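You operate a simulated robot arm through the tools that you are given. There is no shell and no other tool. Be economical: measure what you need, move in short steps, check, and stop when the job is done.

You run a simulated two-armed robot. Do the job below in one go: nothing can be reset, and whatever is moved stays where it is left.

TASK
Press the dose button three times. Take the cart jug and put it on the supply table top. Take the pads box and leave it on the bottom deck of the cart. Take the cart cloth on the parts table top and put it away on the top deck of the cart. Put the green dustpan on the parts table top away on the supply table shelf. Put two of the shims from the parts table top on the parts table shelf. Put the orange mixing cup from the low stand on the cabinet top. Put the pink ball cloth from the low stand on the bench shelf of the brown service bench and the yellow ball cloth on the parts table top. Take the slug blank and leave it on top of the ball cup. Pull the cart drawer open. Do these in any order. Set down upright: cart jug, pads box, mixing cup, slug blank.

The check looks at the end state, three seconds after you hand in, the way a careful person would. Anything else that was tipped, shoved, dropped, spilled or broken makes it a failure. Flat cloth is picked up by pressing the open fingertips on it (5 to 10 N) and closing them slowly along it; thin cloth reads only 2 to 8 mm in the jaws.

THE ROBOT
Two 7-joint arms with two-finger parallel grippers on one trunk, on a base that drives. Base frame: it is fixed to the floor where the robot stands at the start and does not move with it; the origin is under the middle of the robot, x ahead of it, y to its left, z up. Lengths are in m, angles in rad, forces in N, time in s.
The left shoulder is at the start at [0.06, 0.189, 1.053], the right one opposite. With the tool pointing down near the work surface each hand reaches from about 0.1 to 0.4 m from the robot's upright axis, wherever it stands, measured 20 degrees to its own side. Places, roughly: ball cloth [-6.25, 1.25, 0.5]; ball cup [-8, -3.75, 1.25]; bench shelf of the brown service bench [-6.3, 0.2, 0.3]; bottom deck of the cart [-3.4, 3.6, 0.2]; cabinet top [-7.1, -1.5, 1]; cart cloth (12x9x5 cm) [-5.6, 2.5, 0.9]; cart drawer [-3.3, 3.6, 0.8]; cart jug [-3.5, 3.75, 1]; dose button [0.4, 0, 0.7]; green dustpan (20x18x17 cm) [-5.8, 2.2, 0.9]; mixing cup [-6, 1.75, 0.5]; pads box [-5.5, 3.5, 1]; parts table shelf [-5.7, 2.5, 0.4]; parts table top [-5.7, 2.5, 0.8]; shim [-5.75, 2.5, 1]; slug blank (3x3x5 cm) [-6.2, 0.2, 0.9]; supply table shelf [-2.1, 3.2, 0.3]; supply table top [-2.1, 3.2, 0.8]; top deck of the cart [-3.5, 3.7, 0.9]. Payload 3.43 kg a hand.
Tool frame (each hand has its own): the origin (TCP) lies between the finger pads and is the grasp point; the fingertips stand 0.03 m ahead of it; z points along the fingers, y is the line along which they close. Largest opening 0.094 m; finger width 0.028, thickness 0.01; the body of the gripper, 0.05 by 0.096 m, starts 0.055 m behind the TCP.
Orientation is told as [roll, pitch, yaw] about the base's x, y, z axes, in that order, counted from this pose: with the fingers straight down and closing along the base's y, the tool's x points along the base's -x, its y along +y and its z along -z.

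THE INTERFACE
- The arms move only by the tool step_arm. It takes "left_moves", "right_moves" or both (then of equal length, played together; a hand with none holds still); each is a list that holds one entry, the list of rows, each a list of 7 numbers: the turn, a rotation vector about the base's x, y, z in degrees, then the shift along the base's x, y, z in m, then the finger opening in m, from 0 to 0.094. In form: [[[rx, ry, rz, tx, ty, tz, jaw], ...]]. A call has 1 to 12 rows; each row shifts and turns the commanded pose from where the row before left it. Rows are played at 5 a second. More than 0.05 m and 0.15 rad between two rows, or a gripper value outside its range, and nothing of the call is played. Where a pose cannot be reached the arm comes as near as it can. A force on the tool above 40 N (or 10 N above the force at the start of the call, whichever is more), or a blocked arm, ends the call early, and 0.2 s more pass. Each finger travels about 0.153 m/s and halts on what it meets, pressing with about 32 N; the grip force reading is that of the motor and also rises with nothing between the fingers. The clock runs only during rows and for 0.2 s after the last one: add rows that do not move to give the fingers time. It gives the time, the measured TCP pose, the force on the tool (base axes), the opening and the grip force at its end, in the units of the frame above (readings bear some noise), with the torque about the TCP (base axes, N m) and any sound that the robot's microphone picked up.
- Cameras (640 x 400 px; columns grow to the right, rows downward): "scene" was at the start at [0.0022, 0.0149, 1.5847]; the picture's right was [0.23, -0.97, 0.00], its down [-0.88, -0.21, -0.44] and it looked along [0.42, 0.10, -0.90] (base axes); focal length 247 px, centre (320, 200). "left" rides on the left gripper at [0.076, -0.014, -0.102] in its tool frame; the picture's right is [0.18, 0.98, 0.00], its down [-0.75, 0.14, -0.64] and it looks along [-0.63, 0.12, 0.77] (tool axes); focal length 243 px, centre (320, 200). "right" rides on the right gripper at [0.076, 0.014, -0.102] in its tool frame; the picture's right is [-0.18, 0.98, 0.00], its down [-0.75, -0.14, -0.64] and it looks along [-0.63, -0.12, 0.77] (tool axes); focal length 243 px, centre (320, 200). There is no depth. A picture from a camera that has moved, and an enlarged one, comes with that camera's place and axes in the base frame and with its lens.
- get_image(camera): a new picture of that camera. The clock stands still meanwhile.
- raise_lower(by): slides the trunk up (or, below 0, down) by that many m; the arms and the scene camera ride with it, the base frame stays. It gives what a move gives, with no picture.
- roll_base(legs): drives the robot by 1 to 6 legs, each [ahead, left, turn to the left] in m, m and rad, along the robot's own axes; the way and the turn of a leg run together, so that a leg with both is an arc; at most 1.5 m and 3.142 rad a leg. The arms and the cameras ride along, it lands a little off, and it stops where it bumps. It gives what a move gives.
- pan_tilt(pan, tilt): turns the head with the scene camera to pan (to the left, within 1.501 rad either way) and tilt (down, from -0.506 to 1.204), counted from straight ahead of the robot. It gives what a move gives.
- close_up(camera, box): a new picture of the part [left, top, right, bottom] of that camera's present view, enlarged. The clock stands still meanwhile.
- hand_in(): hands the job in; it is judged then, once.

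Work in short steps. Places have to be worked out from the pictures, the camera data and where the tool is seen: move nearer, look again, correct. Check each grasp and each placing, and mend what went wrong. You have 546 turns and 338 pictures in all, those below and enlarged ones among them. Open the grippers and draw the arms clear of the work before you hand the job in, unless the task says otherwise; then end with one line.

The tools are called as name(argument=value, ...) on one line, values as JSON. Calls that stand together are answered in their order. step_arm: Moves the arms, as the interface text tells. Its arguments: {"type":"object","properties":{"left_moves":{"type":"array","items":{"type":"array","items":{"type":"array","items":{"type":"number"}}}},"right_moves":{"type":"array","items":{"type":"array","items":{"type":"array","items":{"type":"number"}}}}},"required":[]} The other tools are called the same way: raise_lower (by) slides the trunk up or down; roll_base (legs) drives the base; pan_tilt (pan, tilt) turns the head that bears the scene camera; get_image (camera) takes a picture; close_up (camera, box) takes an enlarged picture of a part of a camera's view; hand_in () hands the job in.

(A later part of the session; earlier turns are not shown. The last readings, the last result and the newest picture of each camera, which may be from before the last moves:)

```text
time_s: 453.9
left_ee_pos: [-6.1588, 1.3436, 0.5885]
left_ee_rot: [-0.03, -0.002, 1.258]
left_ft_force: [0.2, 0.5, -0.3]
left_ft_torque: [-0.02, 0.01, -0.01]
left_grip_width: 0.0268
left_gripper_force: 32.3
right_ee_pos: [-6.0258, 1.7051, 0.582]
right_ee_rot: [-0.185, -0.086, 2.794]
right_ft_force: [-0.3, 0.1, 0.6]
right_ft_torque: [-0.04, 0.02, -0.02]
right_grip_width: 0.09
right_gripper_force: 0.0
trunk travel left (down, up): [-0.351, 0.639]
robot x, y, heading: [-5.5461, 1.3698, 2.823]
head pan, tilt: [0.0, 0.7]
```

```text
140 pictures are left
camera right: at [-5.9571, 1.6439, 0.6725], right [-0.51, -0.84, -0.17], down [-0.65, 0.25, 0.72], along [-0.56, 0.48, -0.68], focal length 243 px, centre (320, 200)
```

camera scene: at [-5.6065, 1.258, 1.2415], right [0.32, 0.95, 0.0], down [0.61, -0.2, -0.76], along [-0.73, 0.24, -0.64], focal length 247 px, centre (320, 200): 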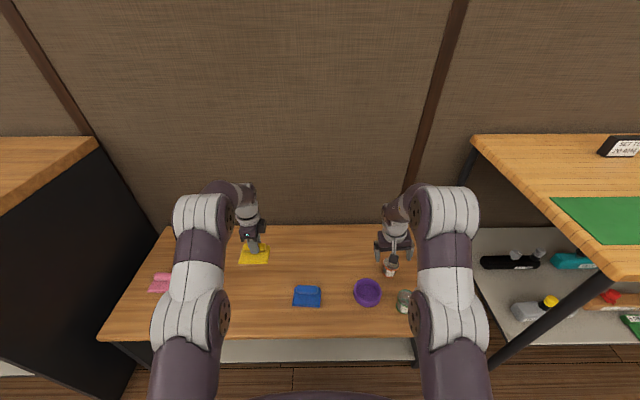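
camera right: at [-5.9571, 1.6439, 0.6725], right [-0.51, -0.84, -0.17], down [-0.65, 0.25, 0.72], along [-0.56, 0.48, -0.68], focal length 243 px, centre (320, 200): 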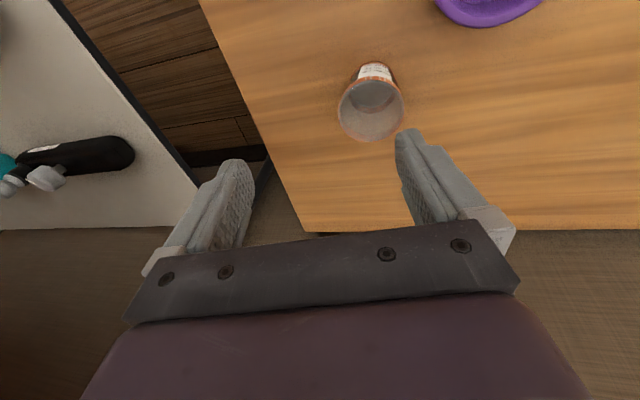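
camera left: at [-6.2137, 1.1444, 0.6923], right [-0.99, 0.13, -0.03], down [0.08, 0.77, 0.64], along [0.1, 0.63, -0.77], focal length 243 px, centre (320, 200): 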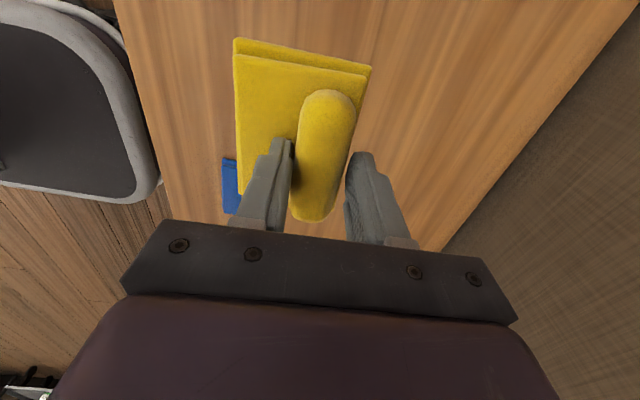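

Now with room, I straighten the tool (≈11°) and centre it over the cup.

step_arm(right_moves=[[[-5.8, -0.6, 0, -0.012, -0.007, 0, 0.09], [-5.8, -0.6, 0, -0.012, -0.007, 0, 0.09], [0, 0, 0, 0, 0, -0.03, 0.09], [0, 0, 0, 0, 0, 0, 0.09]]])

get_image(camera="right")

```text
time_s: 454.9
left_ee_pos: [-6.1598, 1.3432, 0.5898]
left_ee_rot: [-0.028, -0.001, 1.26]
left_ft_force: [-1.1, 0.4, -0.5]
left_ft_torque: [0.0, 0.01, 0.04]
left_grip_width: 0.0267
left_gripper_force: 31.7
right_ee_pos: [-6.024, 1.6971, 0.5482]
right_ee_rot: [-0.18, -0.084, 2.797]
right_ft_force: [0.4, 0.2, 0.8]
right_ft_torque: [-0.01, 0.03, -0.02]
right_grip_width: 0.0899
right_gripper_force: 0.1
right hand out of reach, approached as far as the arm can: row 1, 2
trunk travel left (down, up): [-0.351, 0.639]
robot x, y, heading: [-5.5432, 1.3726, 2.821]
head pan, tilt: [0.0, 0.7]
```

```text
139 pictures are left
camera right: at [-5.955, 1.6393, 0.639], right [-0.51, -0.84, -0.16], down [-0.65, 0.26, 0.72], along [-0.56, 0.47, -0.68], focal length 243 px, centre (320, 200)
```

right: 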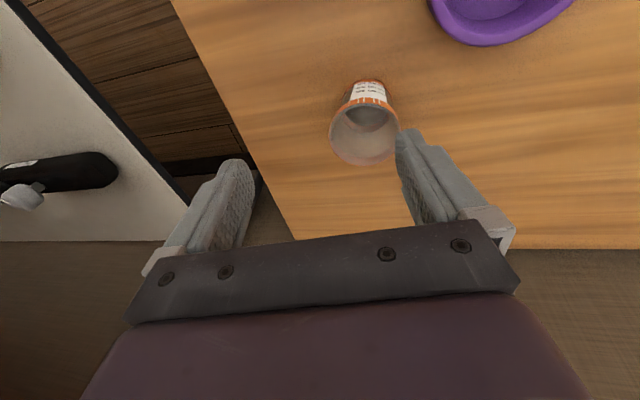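

The wrist can't straighten with the hand so high relative to the shoulder. I raise the trunk 0.2 m and retry the straightening.

raise_lower(by=0.2)

step_arm(right_moves=[[[0, 0, 0, 0, 0, -0.045, 0.09], [0, 0, 0, 0, 0, -0.045, 0.09], [-5.8, -0.6, 0, 0, 0, -0.02, 0.09], [-5.8, -0.6, 0, 0, 0, -0.02, 0.09], [0, 0, 0, 0, 0, 0, 0.09]]])

```text
time_s: 457.0
left_ee_pos: [-6.1598, 1.3431, 0.7881]
left_ee_rot: [-0.031, 0.003, 1.258]
left_ft_force: [-0.1, -0.3, -0.3]
left_ft_torque: [0.02, 0.0, -0.03]
left_grip_width: 0.0267
left_gripper_force: 32.2
right_ee_pos: [-6.025, 1.6986, 0.7468]
right_ee_rot: [-0.18, -0.084, 2.795]
right_ft_force: [-0.4, -0.2, 0.1]
right_ft_torque: [0.04, 0.04, 0.03]
right_grip_width: 0.0899
right_gripper_force: 0.0
trunk travel left (down, up): [-0.551, 0.439]
robot x, y, heading: [-5.5464, 1.3692, 2.819]
head pan, tilt: [0.0, 0.7]
```

```text
time_s: 458.2
left_ee_pos: [-6.1597, 1.3425, 0.7888]
left_ee_rot: [-0.029, -0.001, 1.258]
left_ft_force: [-0.4, -0.3, -0.4]
left_ft_torque: [0.01, 0.0, -0.01]
left_grip_width: 0.0266
left_gripper_force: 32.5
right_ee_pos: [-6.0213, 1.6977, 0.6462]
right_ee_rot: [-0.138, -0.062, 2.793]
right_ft_force: [-0.3, -0.5, -0.1]
right_ft_torque: [-0.01, -0.01, 0.03]
right_grip_width: 0.0898
right_gripper_force: 0.1
right hand out of reach, approached as far as the arm can: row 3, 4
trunk travel left (down, up): [-0.551, 0.439]
robot x, y, heading: [-5.5453, 1.3734, 2.817]
head pan, tilt: [0.0, 0.7]
```

step_arm(right_moves=[[[0, 0, 0, 0, 0, -0.04, 0.09], [0, 0, 0, 0, 0, -0.04, 0.09], [-4, -0.4, 0, 0, 0, -0.02, 0.09], [-4, -0.4, 0, 0, 0, -0.01, 0.09], [0, 0, 0, 0, 0, 0, 0.09]]])

get_image(camera="right")

```text
time_s: 459.4
left_ee_pos: [-6.158, 1.3428, 0.7888]
left_ee_rot: [-0.03, 0.001, 1.26]
left_ft_force: [-0.7, 0.6, -0.5]
left_ft_torque: [0.0, 0.0, 0.02]
left_grip_width: 0.0265
left_gripper_force: 32.2
right_ee_pos: [-6.0218, 1.6966, 0.5659]
right_ee_rot: [-0.137, -0.067, 2.791]
right_ft_force: [0.6, 0.3, 0.2]
right_ft_torque: [-0.01, 0.02, -0.02]
right_grip_width: 0.0899
right_gripper_force: 0.1
right hand out of reach, approached as far as the arm can: row 3, 4
trunk travel left (down, up): [-0.551, 0.439]
robot x, y, heading: [-5.5402, 1.3724, 2.822]
head pan, tilt: [0.0, 0.7]
```

```text
138 pictures are left
camera right: at [-5.9539, 1.6411, 0.6604], right [-0.51, -0.85, -0.12], down [-0.65, 0.29, 0.7], along [-0.56, 0.44, -0.7], focal length 243 px, centre (320, 200)
```

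right: 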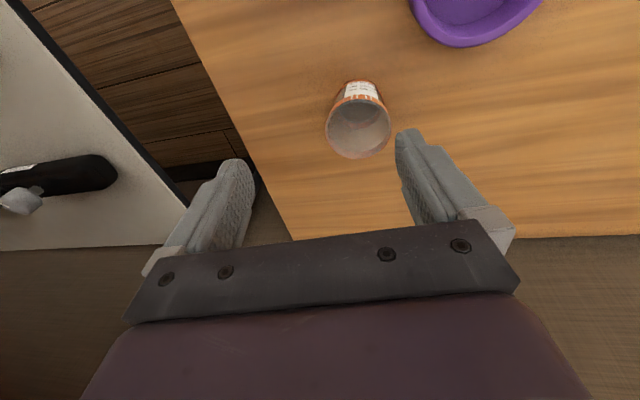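

A different yaw may free the wrist; the cup is round so yaw is free. I try -16° yaw, then straighten.

step_arm(right_moves=[[[0, 0, -8, 0, 0, 0, 0.09], [0, 0, -8, 0, 0, 0, 0.09], [-4, -0.4, 0, 0, 0, 0, 0.09], [-4, -0.4, 0, 0, 0, 0, 0.09], [0, 0, 0, 0, 0, 0, 0.09]]])

```text
time_s: 460.6
left_ee_pos: [-6.1598, 1.3422, 0.7889]
left_ee_rot: [-0.03, 0.0, 1.257]
left_ft_force: [0.0, -0.5, -0.2]
left_ft_torque: [-0.01, 0.01, 0.01]
left_grip_width: 0.0269
left_gripper_force: 32.1
right_ee_pos: [-6.0235, 1.6965, 0.566]
right_ee_rot: [-0.141, -0.066, 2.515]
right_ft_force: [-0.3, -0.6, -0.3]
right_ft_torque: [-0.02, 0.0, 0.02]
right_grip_width: 0.0899
right_gripper_force: 0.1
right hand out of reach, approached as far as the arm can: row 3, 4
trunk travel left (down, up): [-0.551, 0.439]
robot x, y, heading: [-5.5437, 1.3696, 2.822]
head pan, tilt: [0.0, 0.7]
```

The tilt (~8°) is a wrist limit; acceptable since the cup keeps its own orientation. I centre on the cup and go down part way.

step_arm(right_moves=[[[0, 0, 0, -0.025, -0.006, 0, 0.09], [0, 0, 0, 0, 0, -0.035, 0.09], [0, 0, 0, 0, 0, 0, 0.09]]])

get_image(camera="right")

```text
time_s: 461.4
left_ee_pos: [-6.1586, 1.3426, 0.7891]
left_ee_rot: [-0.031, -0.001, 1.261]
left_ft_force: [-0.6, -1.3, -0.5]
left_ft_torque: [0.02, -0.02, 0.01]
left_grip_width: 0.0268
left_gripper_force: 31.9
right_ee_pos: [-6.0251, 1.6911, 0.5327]
right_ee_rot: [-0.142, -0.069, 2.512]
right_ft_force: [-0.3, 0.4, -0.1]
right_ft_torque: [-0.02, -0.03, 0.03]
right_grip_width: 0.0901
right_gripper_force: 0.0
right hand out of reach, approached as far as the arm can: row 1
trunk travel left (down, up): [-0.551, 0.439]
robot x, y, heading: [-5.5416, 1.372, 2.822]
head pan, tilt: [0.0, 0.7]
```

```text
137 pictures are left
camera right: at [-5.9731, 1.6193, 0.6264], right [-0.73, -0.67, -0.13], down [-0.54, 0.45, 0.71], along [-0.42, 0.58, -0.7], focal length 243 px, centre (320, 200)
```

right: 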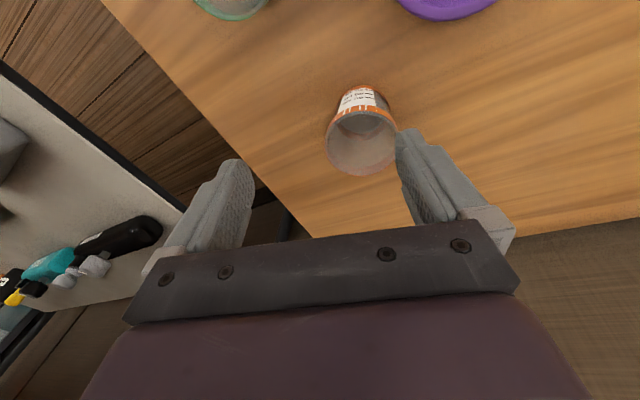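

The limit is forward extension. I roll the base 3.5 cm closer (still ~2 cm clear) and retry.

roll_base(legs=[[0.035, 0, 0]])

step_arm(right_moves=[[[-4, -0.4, 0, 0, 0, 0, 0.09], [-4, -0.4, 0, 0, 0, 0, 0.09], [0, 0, 0, 0, 0, 0, 0.09]]])

get_image(camera="right")

```text
time_s: 462.3
left_ee_pos: [-6.1936, 1.3547, 0.7869]
left_ee_rot: [-0.033, 0.0, 1.258]
left_ft_force: [-1.0, -0.5, -1.2]
left_ft_torque: [-0.03, -0.02, 0.01]
left_grip_width: 0.0268
left_gripper_force: 32.0
right_ee_pos: [-6.0586, 1.7042, 0.5322]
right_ee_rot: [-0.144, -0.069, 2.513]
right_ft_force: [0.1, 0.6, -0.2]
right_ft_torque: [0.03, -0.03, 0.01]
right_grip_width: 0.0902
right_gripper_force: 0.1
trunk travel left (down, up): [-0.551, 0.439]
robot x, y, heading: [-5.5756, 1.3799, 2.826]
head pan, tilt: [0.0, 0.7]
```

```text
time_s: 463.1
left_ee_pos: [-6.1938, 1.3531, 0.7886]
left_ee_rot: [-0.031, -0.001, 1.258]
left_ft_force: [0.2, -0.3, -0.1]
left_ft_torque: [-0.01, 0.05, 0.01]
left_grip_width: 0.0267
left_gripper_force: 31.9
right_ee_pos: [-6.0576, 1.7043, 0.5336]
right_ee_rot: [-0.141, -0.07, 2.513]
right_ft_force: [0.1, -0.8, 0.7]
right_ft_torque: [-0.03, 0.02, 0.0]
right_grip_width: 0.0899
right_gripper_force: 0.0
right hand out of reach, approached as far as the arm can: row 1, 2
trunk travel left (down, up): [-0.551, 0.439]
robot x, y, heading: [-5.5797, 1.3841, 2.818]
head pan, tilt: [0.0, 0.7]
```

```text
136 pictures are left
camera right: at [-6.0067, 1.6307, 0.6263], right [-0.73, -0.67, -0.13], down [-0.54, 0.45, 0.71], along [-0.42, 0.58, -0.7], focal length 243 px, centre (320, 200)
```

right: 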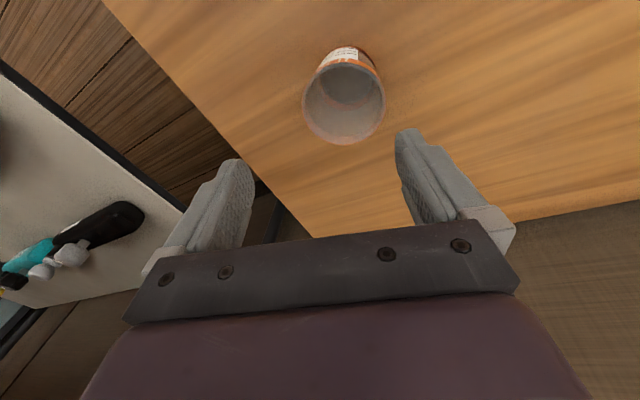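

Tilt stays; accepted. I centre (−1.4 cm in y) and lower around the cup.

step_arm(right_moves=[[[0, 0, 0, 0.002, -0.015, 0, 0.09], [0, 0, 0, 0, 0, -0.03, 0.09], [0, 0, 0, 0, 0, -0.03, 0.09], [0, 0, 0, 0, 0, 0, 0.09]]])

get_image(camera="right")

```text
time_s: 464.1
left_ee_pos: [-6.193, 1.3541, 0.7885]
left_ee_rot: [-0.032, 0.001, 1.259]
left_ft_force: [-0.7, 0.1, 0.0]
left_ft_torque: [0.01, 0.01, 0.01]
left_grip_width: 0.0265
left_gripper_force: 31.9
right_ee_pos: [-6.0485, 1.6882, 0.4759]
right_ee_rot: [-0.143, -0.07, 2.514]
right_ft_force: [0.3, 0.3, -0.1]
right_ft_torque: [0.0, 0.03, -0.03]
right_grip_width: 0.09
right_gripper_force: 0.1
right hand out of reach, approached as far as the arm can: row 3
trunk travel left (down, up): [-0.551, 0.439]
robot x, y, heading: [-5.5806, 1.3841, 2.829]
head pan, tilt: [0.0, 0.7]
```

```text
135 pictures are left
camera right: at [-5.9972, 1.6155, 0.5695], right [-0.73, -0.67, -0.13], down [-0.54, 0.45, 0.71], along [-0.42, 0.58, -0.7], focal length 243 px, centre (320, 200)
```

right: 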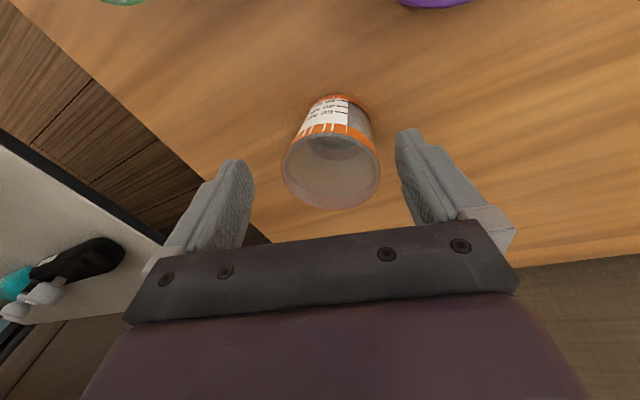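

Cup is between the fingers. I lower the last 3.5 cm with the trunk and close gently.

raise_lower(by=-0.033)

get_image(camera="right")

```text
time_s: 464.9
left_ee_pos: [-6.1927, 1.3525, 0.7545]
left_ee_rot: [-0.029, -0.002, 1.258]
left_ft_force: [-0.4, -0.4, -0.3]
left_ft_torque: [0.01, -0.01, 0.02]
left_grip_width: 0.0269
left_gripper_force: 31.8
right_ee_pos: [-6.0477, 1.6889, 0.4423]
right_ee_rot: [-0.141, -0.071, 2.513]
right_ft_force: [-0.8, -0.1, 0.2]
right_ft_torque: [-0.01, 0.01, -0.02]
right_grip_width: 0.0898
right_gripper_force: 0.1
trunk travel left (down, up): [-0.518, 0.472]
robot x, y, heading: [-5.579, 1.3838, 2.819]
head pan, tilt: [0.0, 0.7]
```

```text
134 pictures are left
camera right: at [-5.9971, 1.6154, 0.5368], right [-0.73, -0.67, -0.13], down [-0.54, 0.45, 0.71], along [-0.42, 0.58, -0.7], focal length 243 px, centre (320, 200)
```

right: 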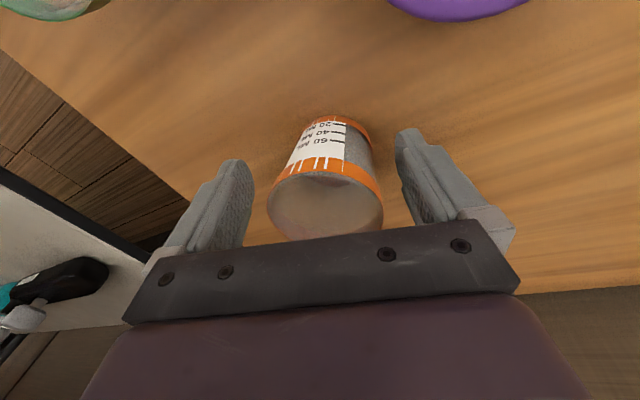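

step_arm(right_moves=[[[0, 0, 0, 0, 0, 0, 0.075], [0, 0, 0, 0, 0, 0, 0.065], [0, 0, 0, 0, 0, 0, 0.055], [0, 0, 0, 0, 0, 0, 0.045], [0, 0, 0, 0, 0, 0, 0.04], [0, 0, 0, 0, 0, 0, 0.04]]])

get_image(camera="right")

```text
time_s: 466.3
left_ee_pos: [-6.1919, 1.3546, 0.7543]
left_ee_rot: [-0.031, 0.0, 1.258]
left_ft_force: [0.1, -0.6, -0.9]
left_ft_torque: [0.02, -0.02, -0.01]
left_grip_width: 0.0271
left_gripper_force: 32.1
right_ee_pos: [-6.0487, 1.6879, 0.4428]
right_ee_rot: [-0.144, -0.069, 2.513]
right_ft_force: [-0.7, -0.9, -0.5]
right_ft_torque: [-0.02, -0.01, -0.01]
right_grip_width: 0.0601
right_gripper_force: 32.6
trunk travel left (down, up): [-0.518, 0.472]
robot x, y, heading: [-5.5794, 1.3812, 2.828]
head pan, tilt: [0.0, 0.7]
```

```text
133 pictures are left
camera right: at [-5.9972, 1.6155, 0.5367], right [-0.73, -0.67, -0.13], down [-0.54, 0.45, 0.71], along [-0.42, 0.58, -0.7], focal length 243 px, centre (320, 200)
```

right: 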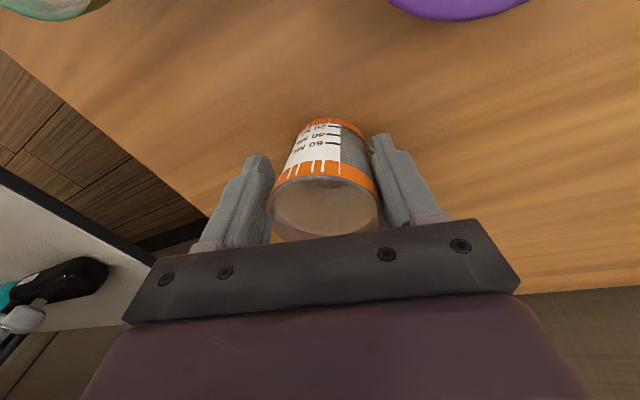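

Cup gripped (60 mm). I lift with the trunk and check.

raise_lower(by=0.15)

get_image(camera="right")

```text
time_s: 468.0
left_ee_pos: [-6.1932, 1.3553, 0.9053]
left_ee_rot: [-0.029, 0.0, 1.259]
left_ft_force: [0.3, 0.0, -0.3]
left_ft_torque: [0.02, 0.02, 0.01]
left_grip_width: 0.0268
left_gripper_force: 32.2
right_ee_pos: [-6.0477, 1.6878, 0.5925]
right_ee_rot: [-0.141, -0.069, 2.512]
right_ft_force: [1.1, -0.1, 0.5]
right_ft_torque: [-0.01, -0.02, 0.02]
right_grip_width: 0.0598
right_gripper_force: 32.0
trunk travel left (down, up): [-0.668, 0.322]
robot x, y, heading: [-5.5804, 1.3855, 2.818]
head pan, tilt: [0.0, 0.7]
```

```text
132 pictures are left
camera right: at [-5.9973, 1.6155, 0.6865], right [-0.73, -0.67, -0.13], down [-0.54, 0.45, 0.71], along [-0.42, 0.58, -0.7], focal length 243 px, centre (320, 200)
```

right: 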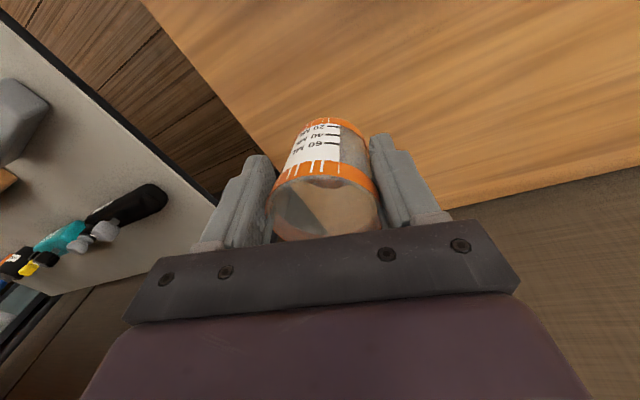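

Cup is secure. I back off, raise the trunk and the right hand, and move over to the parts table to lay down the yellow cloth.

roll_base(legs=[[-0.5, 0, 0]])

raise_lower(by=0.28)

step_arm(right_moves=[[[0, 0, 0, 0.01, -0.003, 0.04, 0.04], [0, 0, 0, 0.01, -0.003, 0.04, 0.04], [0, 0, 0, 0.01, -0.003, 0.04, 0.04], [0, 0, 0, 0.01, -0.003, 0.04, 0.04], [0, 0, 0, 0, 0, 0.04, 0.04], [0, 0, 0, 0, 0, 0, 0.04]]])

get_image(camera="right")

```text
time_s: 471.0
left_ee_pos: [-5.7148, 1.1935, 0.9053]
left_ee_rot: [-0.03, 0.001, 1.265]
left_ft_force: [0.7, 0.1, -0.5]
left_ft_torque: [0.02, 0.03, -0.02]
left_grip_width: 0.0268
left_gripper_force: 32.1
right_ee_pos: [-5.5726, 1.5268, 0.5932]
right_ee_rot: [-0.144, -0.07, 2.521]
right_ft_force: [0.9, 1.3, 0.8]
right_ft_torque: [-0.02, -0.02, -0.02]
right_grip_width: 0.0595
right_gripper_force: 32.4
trunk travel left (down, up): [-0.668, 0.322]
robot x, y, heading: [-5.0994, 1.2229, 2.827]
head pan, tilt: [0.0, 0.7]
```

```text
time_s: 473.8
left_ee_pos: [-5.7154, 1.1943, 1.1848]
left_ee_rot: [-0.03, 0.0, 1.265]
left_ft_force: [0.0, -0.1, -0.5]
left_ft_torque: [0.01, 0.02, 0.0]
left_grip_width: 0.0268
left_gripper_force: 31.8
right_ee_pos: [-5.5733, 1.5261, 0.8733]
right_ee_rot: [-0.142, -0.069, 2.522]
right_ft_force: [-0.7, 0.1, 0.3]
right_ft_torque: [-0.03, 0.02, -0.01]
right_grip_width: 0.0593
right_gripper_force: 31.8
trunk travel left (down, up): [-0.948, 0.042]
robot x, y, heading: [-5.1012, 1.2283, 2.825]
head pan, tilt: [0.0, 0.7]
```

```text
time_s: 475.2
left_ee_pos: [-5.7158, 1.1933, 1.1847]
left_ee_rot: [-0.032, 0.0, 1.264]
left_ft_force: [0.3, -0.2, -0.3]
left_ft_torque: [0.01, 0.0, 0.0]
left_grip_width: 0.0268
left_gripper_force: 31.8
right_ee_pos: [-5.5346, 1.5152, 1.0734]
right_ee_rot: [-0.143, -0.068, 2.521]
right_ft_force: [0.6, -0.5, 0.0]
right_ft_torque: [-0.01, 0.0, 0.0]
right_grip_width: 0.0591
right_gripper_force: 32.2
trunk travel left (down, up): [-0.948, 0.042]
robot x, y, heading: [-5.098, 1.2265, 2.825]
head pan, tilt: [0.0, 0.7]
```

```text
131 pictures are left
camera right: at [-5.4821, 1.4437, 1.1674], right [-0.72, -0.68, -0.13], down [-0.55, 0.45, 0.71], along [-0.42, 0.58, -0.7], focal length 243 px, centre (320, 200)
```

right: 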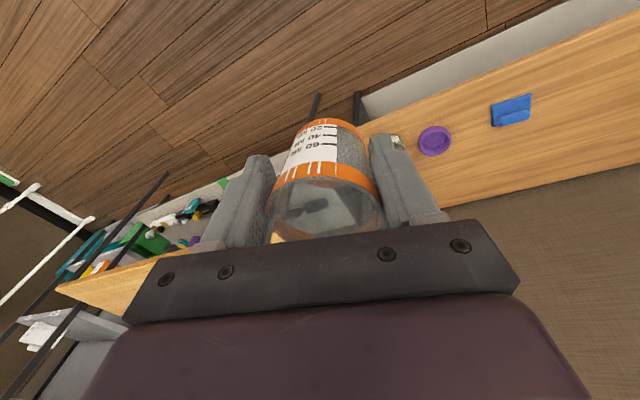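

roll_base(legs=[[0, -1.18, 0], [0.3, 0, 0]])

get_image(camera="scene")

get_image(camera="left")

```text
time_s: 482.9
left_ee_pos: [-5.6097, 2.437, 1.1875]
left_ee_rot: [-0.031, 0.001, 1.231]
left_ft_force: [0.1, -0.8, -1.4]
left_ft_torque: [-0.03, 0.02, 0.0]
left_grip_width: 0.0267
left_gripper_force: 31.6
right_ee_pos: [-5.4179, 2.7539, 1.0747]
right_ee_rot: [-0.142, -0.072, 2.486]
right_ft_force: [-0.1, -0.7, 0.0]
right_ft_torque: [-0.01, 0.0, 0.02]
right_grip_width: 0.0585
right_gripper_force: 32.2
trunk travel left (down, up): [-0.948, 0.042]
robot x, y, heading: [-4.9969, 2.4484, 2.793]
head pan, tilt: [0.0, 0.7]
```

```text
130 pictures are left
camera scene: at [-5.0139, 2.458, 1.8386], right [0.34, 0.94, 0.0], down [0.6, -0.22, -0.77], along [-0.72, 0.26, -0.64], focal length 247 px, centre (320, 200)
```

scene: 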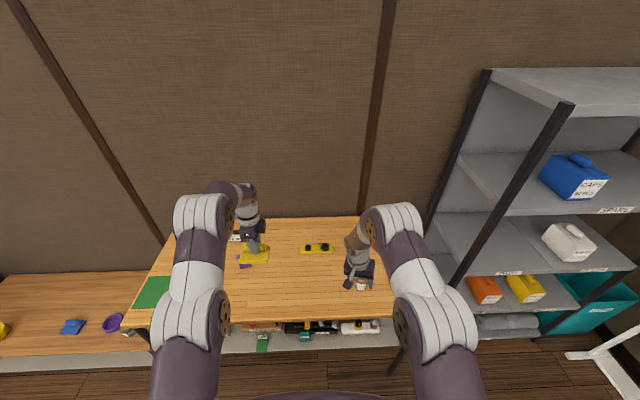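

```text
129 pictures are left
camera left: at [-5.6249, 2.3613, 1.2901], right [-0.99, 0.15, -0.03], down [0.1, 0.76, 0.64], along [0.12, 0.63, -0.77], focal length 243 px, centre (320, 200)
```

left: 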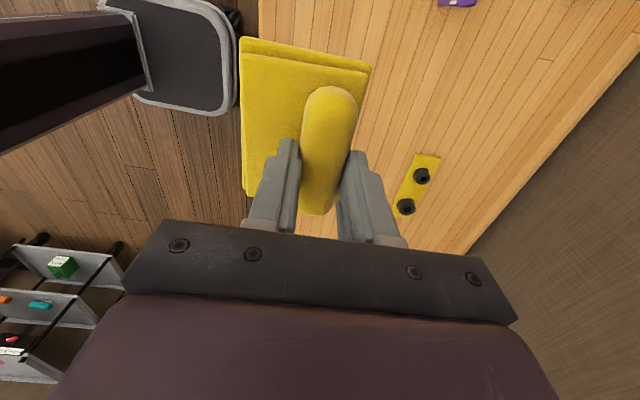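

Free spot below (front-middle of the table). I lower the cloth.

step_arm(left_moves=[[[0, 0, 0, 0, 0, -0.045, 0], [0, 0, 0, 0, 0, -0.045, 0], [0, 0, 0, 0, 0, -0.045, 0], [0, 0, 0, 0, 0, -0.045, 0], [0, 0, 0, 0, 0, -0.045, 0], [0, 0, 0, 0, 0, -0.03, 0], [0, 0, 0, 0, 0, -0.012, 0], [0, 0, 0, 0, 0, -0.01, 0], [0, 0, 0, 0, 0, -0.01, 0], [0, 0, 0, 0, 0, 0, 0]]])

```text
time_s: 485.1
left_ee_pos: [-5.6108, 2.4366, 0.8992]
left_ee_rot: [-0.026, 0.0, 1.232]
left_ft_force: [-0.4, -1.5, 12.6]
left_ft_torque: [0.62, 0.1, 0.05]
left_grip_width: 0.0269
left_gripper_force: 31.8
right_ee_pos: [-5.4175, 2.7536, 1.0744]
right_ee_rot: [-0.141, -0.071, 2.488]
right_ft_force: [0.0, 0.6, -0.5]
right_ft_torque: [-0.03, 0.0, 0.02]
right_grip_width: 0.0587
right_gripper_force: 31.8
trunk travel left (down, up): [-0.948, 0.042]
robot x, y, heading: [-4.9945, 2.4502, 2.792]
head pan, tilt: [0.0, 0.7]
```

Contact (12.6 N). I release and rise.

step_arm(left_moves=[[[0, 0, 0, 0, 0, 0.001, 0.03], [0, 0, 0, 0, 0, 0, 0.05], [0, 0, 0, 0, 0, 0, 0.065], [0, 0, 0, 0, 0, 0.02, 0.065], [0, 0, 0, 0, 0, 0.045, 0.065], [0, 0, 0, 0, 0, 0.045, 0.065], [0, 0, 0, 0, 0, 0.045, 0.065], [0, 0, 0, 0, 0, 0.045, 0.065], [0, 0, 0, 0, 0, 0.045, 0.065]]])

get_image(camera="left")

```text
time_s: 487.1
left_ee_pos: [-5.6108, 2.4358, 1.1448]
left_ee_rot: [-0.032, 0.0, 1.232]
left_ft_force: [0.1, -0.7, 0.4]
left_ft_torque: [-0.01, 0.02, 0.0]
left_grip_width: 0.0648
left_gripper_force: 0.0
right_ee_pos: [-5.4185, 2.7534, 1.0737]
right_ee_rot: [-0.141, -0.069, 2.487]
right_ft_force: [-1.0, -0.3, -0.2]
right_ft_torque: [0.02, 0.02, 0.01]
right_grip_width: 0.0585
right_gripper_force: 32.6
trunk travel left (down, up): [-0.948, 0.042]
robot x, y, heading: [-4.9942, 2.4495, 2.791]
head pan, tilt: [0.0, 0.7]
```

```text
128 pictures are left
camera left: at [-5.6258, 2.361, 1.2493], right [-0.99, 0.15, -0.03], down [0.1, 0.76, 0.64], along [0.12, 0.63, -0.77], focal length 243 px, centre (320, 200)
```

left: 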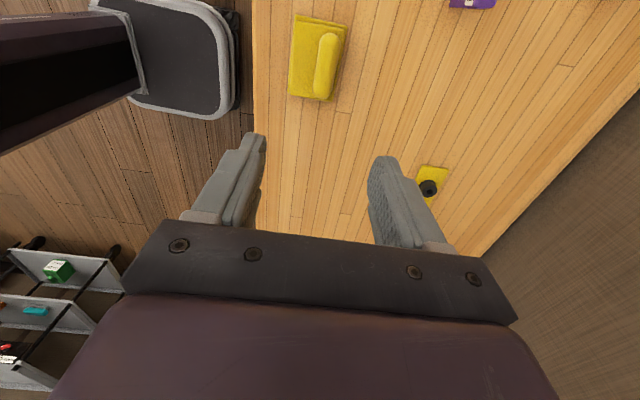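

Yellow cloth is on the parts table. Now the pink one: I back off and drive around to the left part of the stand.

roll_base(legs=[[-0.5, 0, 0.03], [0, 1.4, 0], [0.33, 0.23, 0]])

pan_tilt(pan=0.15, tilt=0.7)

get_image(camera="scene")

```text
time_s: 498.8
left_ee_pos: [-5.9667, 0.7782, 1.1458]
left_ee_rot: [-0.031, -0.001, 1.265]
left_ft_force: [0.1, -0.2, -0.5]
left_ft_torque: [0.01, -0.01, 0.02]
left_grip_width: 0.0651
left_gripper_force: 0.0
right_ee_pos: [-5.7851, 1.1034, 1.0733]
right_ee_rot: [-0.142, -0.069, 2.521]
right_ft_force: [-0.3, 0.8, -0.3]
right_ft_torque: [0.02, -0.01, 0.0]
right_grip_width: 0.0579
right_gripper_force: 32.2
trunk travel left (down, up): [-0.948, 0.042]
robot x, y, heading: [-5.3505, 0.8099, 2.826]
head pan, tilt: [0.0, 0.7]
```

```text
time_s: 499.5
left_ee_pos: [-5.9689, 0.7786, 1.1432]
left_ee_rot: [-0.031, -0.001, 1.267]
left_ft_force: [-0.5, -0.7, 0.0]
left_ft_torque: [-0.03, -0.01, -0.01]
left_grip_width: 0.0649
left_gripper_force: 0.0
right_ee_pos: [-5.7865, 1.1026, 1.0734]
right_ee_rot: [-0.143, -0.069, 2.52]
right_ft_force: [0.8, -0.2, -0.1]
right_ft_torque: [0.02, 0.0, 0.0]
right_grip_width: 0.0582
right_gripper_force: 32.4
trunk travel left (down, up): [-0.948, 0.042]
robot x, y, heading: [-5.3502, 0.8124, 2.828]
head pan, tilt: [0.15, 0.7]
```

```text
127 pictures are left
camera scene: at [-5.3773, 0.808, 1.8385], right [0.16, 0.99, 0.0], down [0.64, -0.11, -0.76], along [-0.75, 0.13, -0.64], focal length 247 px, centre (320, 200)
```

scene: 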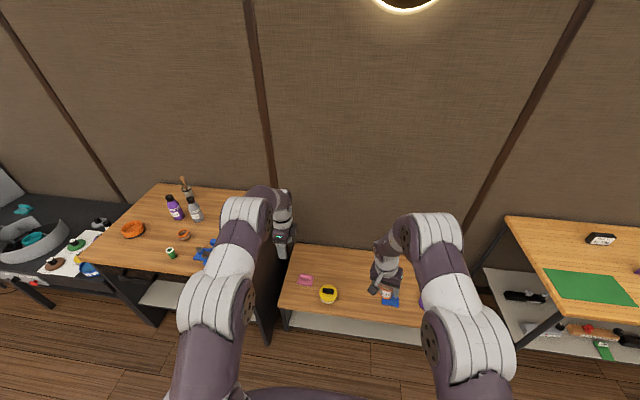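

I lower the trunk by 0.45 m, then move in.

raise_lower(by=-0.4)

roll_base(legs=[[0.27, -0.01, 0]])

get_image(camera="left")

get_image(camera="scene")

```text
time_s: 503.4
left_ee_pos: [-5.9679, 0.7792, 0.7454]
left_ee_rot: [-0.029, 0.0, 1.265]
left_ft_force: [-0.6, 0.1, -1.0]
left_ft_torque: [0.02, -0.05, 0.0]
left_grip_width: 0.0652
left_gripper_force: 0.0
right_ee_pos: [-5.7865, 1.1013, 0.6748]
right_ee_rot: [-0.143, -0.07, 2.519]
right_ft_force: [-0.2, 0.4, 0.3]
right_ft_torque: [-0.03, 0.01, 0.0]
right_grip_width: 0.0579
right_gripper_force: 32.0
trunk travel left (down, up): [-0.548, 0.442]
robot x, y, heading: [-5.3525, 0.8098, 2.826]
head pan, tilt: [0.15, 0.7]
```

```text
time_s: 505.3
left_ee_pos: [-6.2224, 0.8717, 0.744]
left_ee_rot: [-0.032, 0.001, 1.265]
left_ft_force: [-0.4, -0.1, 0.0]
left_ft_torque: [-0.01, 0.0, 0.0]
left_grip_width: 0.0649
left_gripper_force: 0.1
right_ee_pos: [-6.0397, 1.1959, 0.6734]
right_ee_rot: [-0.142, -0.068, 2.52]
right_ft_force: [-1.1, 0.1, -0.6]
right_ft_torque: [0.0, 0.02, 0.0]
right_grip_width: 0.0578
right_gripper_force: 31.6
trunk travel left (down, up): [-0.548, 0.442]
robot x, y, heading: [-5.6025, 0.9021, 2.828]
head pan, tilt: [0.15, 0.7]
```

```text
126 pictures are left
camera left: at [-6.2351, 0.7958, 0.8481], right [-0.99, 0.12, -0.03], down [0.07, 0.77, 0.64], along [0.1, 0.63, -0.77], focal length 243 px, centre (320, 200)
```

left: 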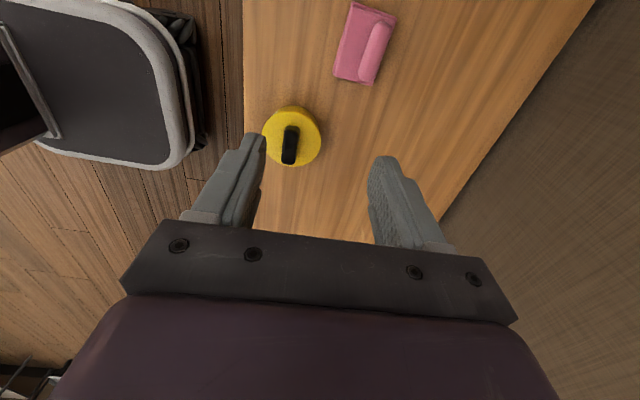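

```text
125 pictures are left
camera scene: at [-5.6315, 0.9016, 1.4385], right [0.16, 0.99, 0.0], down [0.64, -0.11, -0.76], along [-0.75, 0.12, -0.65], focal length 247 px, centre (320, 200)
```

scene: 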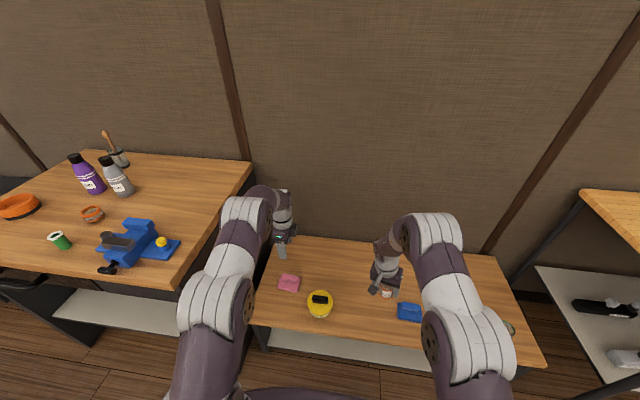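

Pink roll at about [-6.297,0.866]. I roll ahead 7 cm, shift the hand slightly and lower it by steps.

roll_base(legs=[[0.07, 0, 0]])

step_arm(left_moves=[[[0, 0, 0, -0.009, -0.027, -0.03, 0.07], [0, 0, 0, 0, 0, -0.045, 0.07], [0, 0, 0, 0, 0, -0.045, 0.07], [0, 0, 0, 0, 0, -0.045, 0.07], [0, 0, 0, 0, 0, 0, 0.07]]])

get_image(camera="left")

```text
time_s: 506.3
left_ee_pos: [-6.2888, 0.8933, 0.7435]
left_ee_rot: [-0.029, 0.0, 1.265]
left_ft_force: [-0.2, 0.6, -0.2]
left_ft_torque: [-0.04, -0.05, 0.01]
left_grip_width: 0.0651
left_gripper_force: 0.0
right_ee_pos: [-6.1068, 1.2175, 0.673]
right_ee_rot: [-0.144, -0.067, 2.52]
right_ft_force: [-1.2, 0.2, 0.6]
right_ft_torque: [-0.04, 0.02, 0.02]
right_grip_width: 0.0577
right_gripper_force: 31.9
trunk travel left (down, up): [-0.548, 0.442]
robot x, y, heading: [-5.669, 0.9262, 2.83]
head pan, tilt: [0.15, 0.7]
```

```text
time_s: 507.5
left_ee_pos: [-6.2965, 0.865, 0.5799]
left_ee_rot: [-0.03, 0.001, 1.266]
left_ft_force: [-0.4, -1.0, 0.2]
left_ft_torque: [0.0, 0.02, -0.01]
left_grip_width: 0.0703
left_gripper_force: 0.2
right_ee_pos: [-6.1054, 1.2176, 0.6734]
right_ee_rot: [-0.144, -0.07, 2.52]
right_ft_force: [0.3, -0.1, -0.7]
right_ft_torque: [0.01, 0.02, -0.01]
right_grip_width: 0.0578
right_gripper_force: 32.1
trunk travel left (down, up): [-0.548, 0.442]
robot x, y, heading: [-5.6726, 0.9287, 2.827]
head pan, tilt: [0.15, 0.7]
```

```text
124 pictures are left
camera left: at [-6.3089, 0.7893, 0.6843], right [-0.99, 0.12, -0.03], down [0.07, 0.77, 0.64], along [0.1, 0.63, -0.77], focal length 243 px, centre (320, 200)
```

left: 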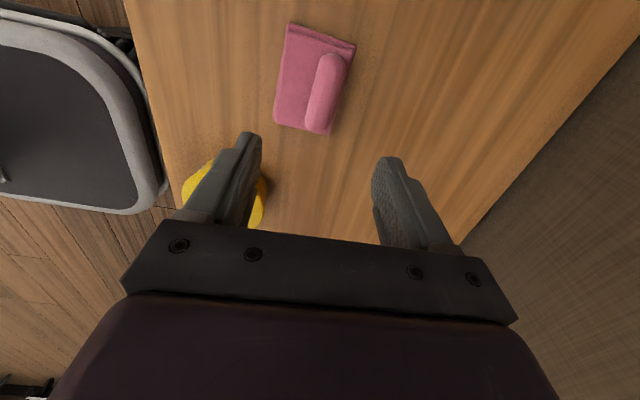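

Centred. Lower to contact.

step_arm(left_moves=[[[0, 0, 0, 0, 0, -0.045, 0.07], [0, 0, 0, 0, 0, -0.045, 0.07], [0, 0, 0, 0, 0, -0.03, 0.07], [0, 0, 0, 0, 0, -0.012, 0.07], [0, 0, 0, 0, 0, -0.01, 0.07], [0, 0, 0, 0, 0, -0.006, 0.07], [0, 0, 0, 0, 0, 0, 0.07]]])

get_image(camera="left")

```text
time_s: 509.1
left_ee_pos: [-6.2785, 0.8622, 0.4538]
left_ee_rot: [-0.012, 0.003, 1.265]
left_ft_force: [-1.8, 1.5, 1.1]
left_ft_torque: [-0.03, -0.1, 0.02]
left_grip_width: 0.0699
left_gripper_force: 0.0
left hand out of reach, approached as far as the arm can: row 3, 4, 5, 6
right_ee_pos: [-6.1062, 1.2174, 0.6736]
right_ee_rot: [-0.144, -0.071, 2.52]
right_ft_force: [0.0, 0.1, -0.6]
right_ft_torque: [0.02, -0.03, 0.01]
right_grip_width: 0.0579
right_gripper_force: 32.2
trunk travel left (down, up): [-0.548, 0.442]
robot x, y, heading: [-5.6729, 0.929, 2.827]
head pan, tilt: [0.15, 0.7]
```

```text
123 pictures are left
camera left: at [-6.2897, 0.7866, 0.5583], right [-0.99, 0.12, -0.01], down [0.08, 0.77, 0.64], along [0.09, 0.63, -0.77], focal length 243 px, centre (320, 200)
```

left: 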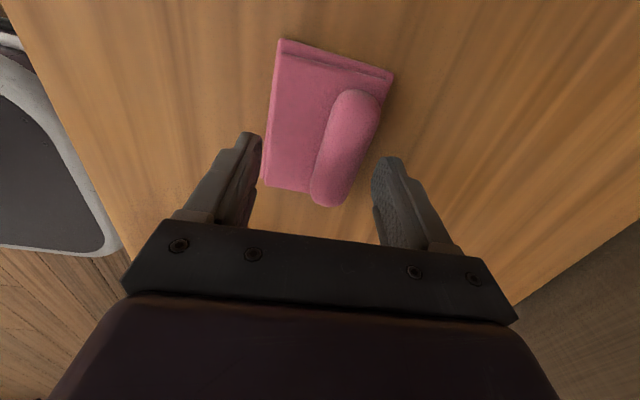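

Reach limit again; same trick: hand up, trunk down 0.1, then forward.

step_arm(left_moves=[[[0, 0, 0, 0, 0, 0.045, 0.07], [0, 0, 0, 0, 0, 0.045, 0.07], [0, 0, 0, 0, 0, 0, 0.07]]])

raise_lower(by=-0.1)

step_arm(left_moves=[[[0, 0, 0, -0.018, 0.002, 0, 0.07], [0, 0, 0, 0, 0, 0, 0.07]]])

get_image(camera="left")

```text
time_s: 509.9
left_ee_pos: [-6.2699, 0.8614, 0.5372]
left_ee_rot: [-0.03, 0.001, 1.265]
left_ft_force: [0.1, 0.7, 0.1]
left_ft_torque: [-0.01, 0.01, -0.02]
left_grip_width: 0.07
left_gripper_force: 0.0
right_ee_pos: [-6.1064, 1.2163, 0.6738]
right_ee_rot: [-0.145, -0.07, 2.52]
right_ft_force: [0.6, 0.2, -0.9]
right_ft_torque: [0.0, 0.0, 0.02]
right_grip_width: 0.058
right_gripper_force: 32.1
trunk travel left (down, up): [-0.548, 0.442]
robot x, y, heading: [-5.6725, 0.9231, 2.824]
head pan, tilt: [0.15, 0.7]
```

```text
time_s: 511.2
left_ee_pos: [-6.2689, 0.8594, 0.4369]
left_ee_rot: [-0.029, -0.001, 1.266]
left_ft_force: [-0.3, -0.1, -0.8]
left_ft_torque: [-0.01, -0.01, -0.02]
left_grip_width: 0.07
left_gripper_force: 0.1
right_ee_pos: [-6.1065, 1.2162, 0.5739]
right_ee_rot: [-0.144, -0.071, 2.521]
right_ft_force: [0.0, -0.2, -0.1]
right_ft_torque: [0.0, -0.02, 0.01]
right_grip_width: 0.058
right_gripper_force: 32.0
trunk travel left (down, up): [-0.448, 0.542]
robot x, y, heading: [-5.6721, 0.9235, 2.824]
head pan, tilt: [0.15, 0.7]
```

```text
time_s: 511.8
left_ee_pos: [-6.2861, 0.8627, 0.4351]
left_ee_rot: [-0.031, 0.0, 1.266]
left_ft_force: [-1.0, -1.1, -0.8]
left_ft_torque: [0.0, -0.01, 0.01]
left_grip_width: 0.0699
left_gripper_force: 0.0
right_ee_pos: [-6.1053, 1.2186, 0.5743]
right_ee_rot: [-0.144, -0.071, 2.52]
right_ft_force: [0.0, -0.7, 0.2]
right_ft_torque: [-0.03, 0.01, -0.02]
right_grip_width: 0.0578
right_gripper_force: 32.0
trunk travel left (down, up): [-0.448, 0.542]
robot x, y, heading: [-5.6681, 0.9247, 2.831]
head pan, tilt: [0.15, 0.7]
```

```text
122 pictures are left
camera left: at [-6.2999, 0.7865, 0.5399], right [-0.99, 0.12, -0.03], down [0.07, 0.77, 0.64], along [0.1, 0.63, -0.77], focal length 243 px, centre (320, 200)
```

left: 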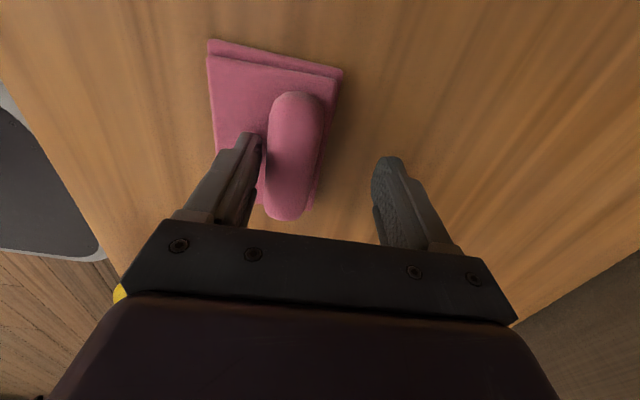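

The roll is now nearer the robot-side finger. I shift back 1.2 cm and close on it at this height.

step_arm(left_moves=[[[0, 0, 0, 0.012, -0.006, 0.0, 0.07], [0, 0, 0, 0, 0, -0.004, 0.07], [0, 0, 0, 0, 0, 0, 0.06], [0, 0, 0, 0, 0, 0, 0.045], [0, 0, 0, 0, 0, 0, 0.03], [0, 0, 0, 0, 0, 0, 0.015], [0, 0, 0, 0, 0, 0, 0.0], [0, 0, 0, 0, 0, 0, 0.0]]])

get_image(camera="left")

```text
time_s: 513.6
left_ee_pos: [-6.2751, 0.856, 0.4339]
left_ee_rot: [-0.028, 0.001, 1.265]
left_ft_force: [-2.9, 0.9, 7.4]
left_ft_torque: [0.11, 0.31, 0.04]
left_grip_width: 0.0355
left_gripper_force: 31.7
right_ee_pos: [-6.1056, 1.2171, 0.5748]
right_ee_rot: [-0.142, -0.07, 2.519]
right_ft_force: [-0.9, 0.3, 0.4]
right_ft_torque: [0.03, 0.01, -0.03]
right_grip_width: 0.058
right_gripper_force: 32.0
trunk travel left (down, up): [-0.448, 0.542]
robot x, y, heading: [-5.6718, 0.9307, 2.828]
head pan, tilt: [0.15, 0.7]
```

```text
121 pictures are left
camera left: at [-6.2881, 0.7804, 0.5372], right [-0.99, 0.12, -0.03], down [0.07, 0.77, 0.64], along [0.1, 0.63, -0.77], focal length 243 px, centre (320, 200)
```

left: 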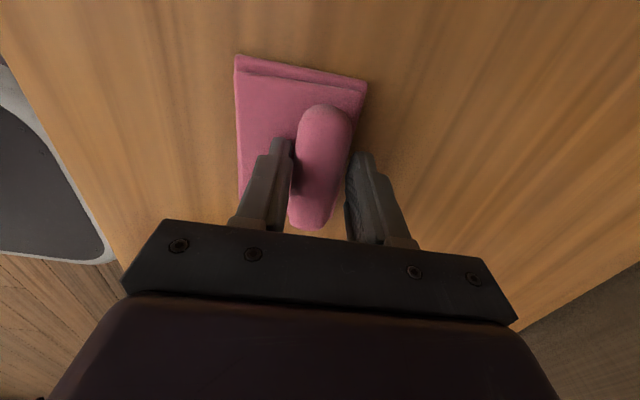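

Gripped the pink roll. I lift with the trunk and verify.

raise_lower(by=0.2)

get_image(camera="left")

```text
time_s: 515.8
left_ee_pos: [-6.2742, 0.8556, 0.6319]
left_ee_rot: [-0.031, -0.001, 1.265]
left_ft_force: [0.8, -0.8, -0.4]
left_ft_torque: [-0.02, 0.01, 0.02]
left_grip_width: 0.0267
left_gripper_force: 32.0
right_ee_pos: [-6.1067, 1.2174, 0.773]
right_ee_rot: [-0.143, -0.07, 2.52]
right_ft_force: [-0.5, 0.5, 0.2]
right_ft_torque: [0.0, 0.01, -0.01]
right_grip_width: 0.0577
right_gripper_force: 32.3
trunk travel left (down, up): [-0.648, 0.342]
robot x, y, heading: [-5.6701, 0.9257, 2.829]
head pan, tilt: [0.15, 0.7]
```

```text
120 pictures are left
camera left: at [-6.288, 0.7802, 0.7362], right [-0.99, 0.12, -0.03], down [0.07, 0.77, 0.64], along [0.1, 0.63, -0.77], focal length 243 px, centre (320, 200)
```

left: 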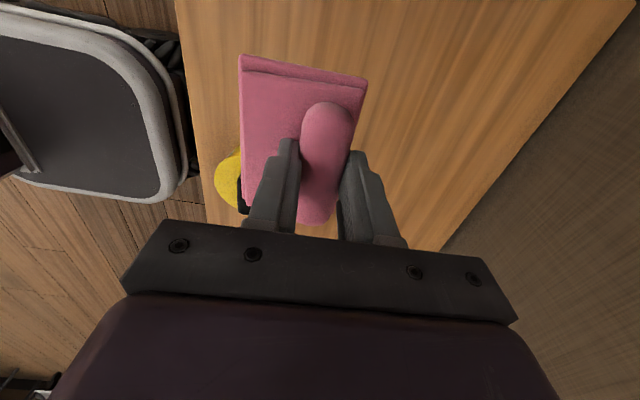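

Pink held. I back off and move left to face the brown bench.

roll_base(legs=[[-0.6, 0, 0], [0, 0.85, 0]])

pan_tilt(pan=0.0, tilt=0.5)

get_image(camera="scene")

```text
time_s: 523.3
left_ee_pos: [-5.9615, -0.1378, 0.6327]
left_ee_rot: [-0.032, 0.0, 1.269]
left_ft_force: [0.0, -0.2, -0.6]
left_ft_torque: [0.02, 0.0, -0.02]
left_grip_width: 0.0264
left_gripper_force: 31.9
right_ee_pos: [-5.7933, 0.2234, 0.7738]
right_ee_rot: [-0.142, -0.07, 2.522]
right_ft_force: [-0.6, -0.3, -0.6]
right_ft_torque: [0.0, 0.0, -0.04]
right_grip_width: 0.0576
right_gripper_force: 32.1
trunk travel left (down, up): [-0.648, 0.342]
robot x, y, heading: [-5.3582, -0.0633, 2.826]
head pan, tilt: [0.15, 0.7]
```

```text
time_s: 524.0
left_ee_pos: [-5.9621, -0.1364, 0.6327]
left_ee_rot: [-0.03, 0.001, 1.268]
left_ft_force: [0.7, 0.7, -0.9]
left_ft_torque: [0.0, -0.04, 0.0]
left_grip_width: 0.027
left_gripper_force: 32.0
right_ee_pos: [-5.7932, 0.2227, 0.7734]
right_ee_rot: [-0.143, -0.071, 2.522]
right_ft_force: [-0.3, 1.0, -1.2]
right_ft_torque: [0.05, -0.01, 0.0]
right_grip_width: 0.0577
right_gripper_force: 32.0
trunk travel left (down, up): [-0.648, 0.342]
robot x, y, heading: [-5.3633, -0.0648, 2.829]
head pan, tilt: [0.0, 0.499]
```

```text
119 pictures are left
camera scene: at [-5.3864, -0.0551, 1.5562], right [0.31, 0.95, 0.0], down [0.46, -0.15, -0.88], along [-0.84, 0.27, -0.48], focal length 247 px, centre (320, 200)
```

scene: 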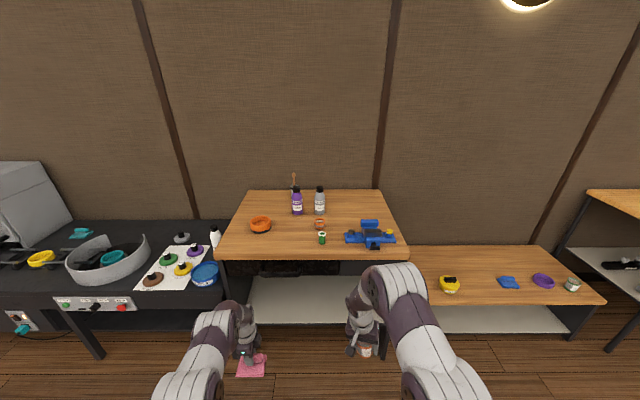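

close_up(camera="scene", box=[200, 180, 430, 340])

```text
2.50 times, centred on (315, 260) of scene
camera zoom: at [-5.3864, -0.0551, 1.5562], right [0.31, 0.95, 0.0], down [0.46, -0.15, -0.88], along [-0.84, 0.27, -0.48], focal length 618 px, centre (332, 50)
```

zoom: 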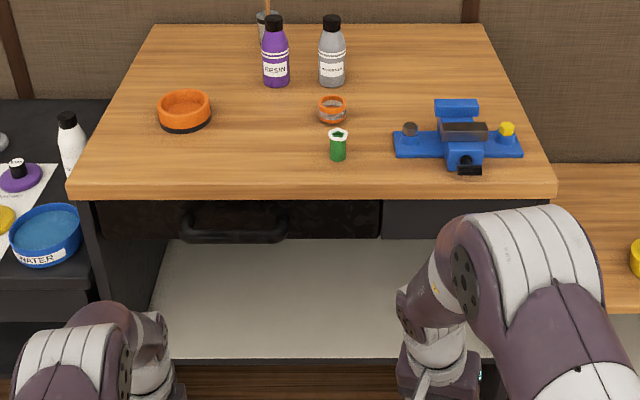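

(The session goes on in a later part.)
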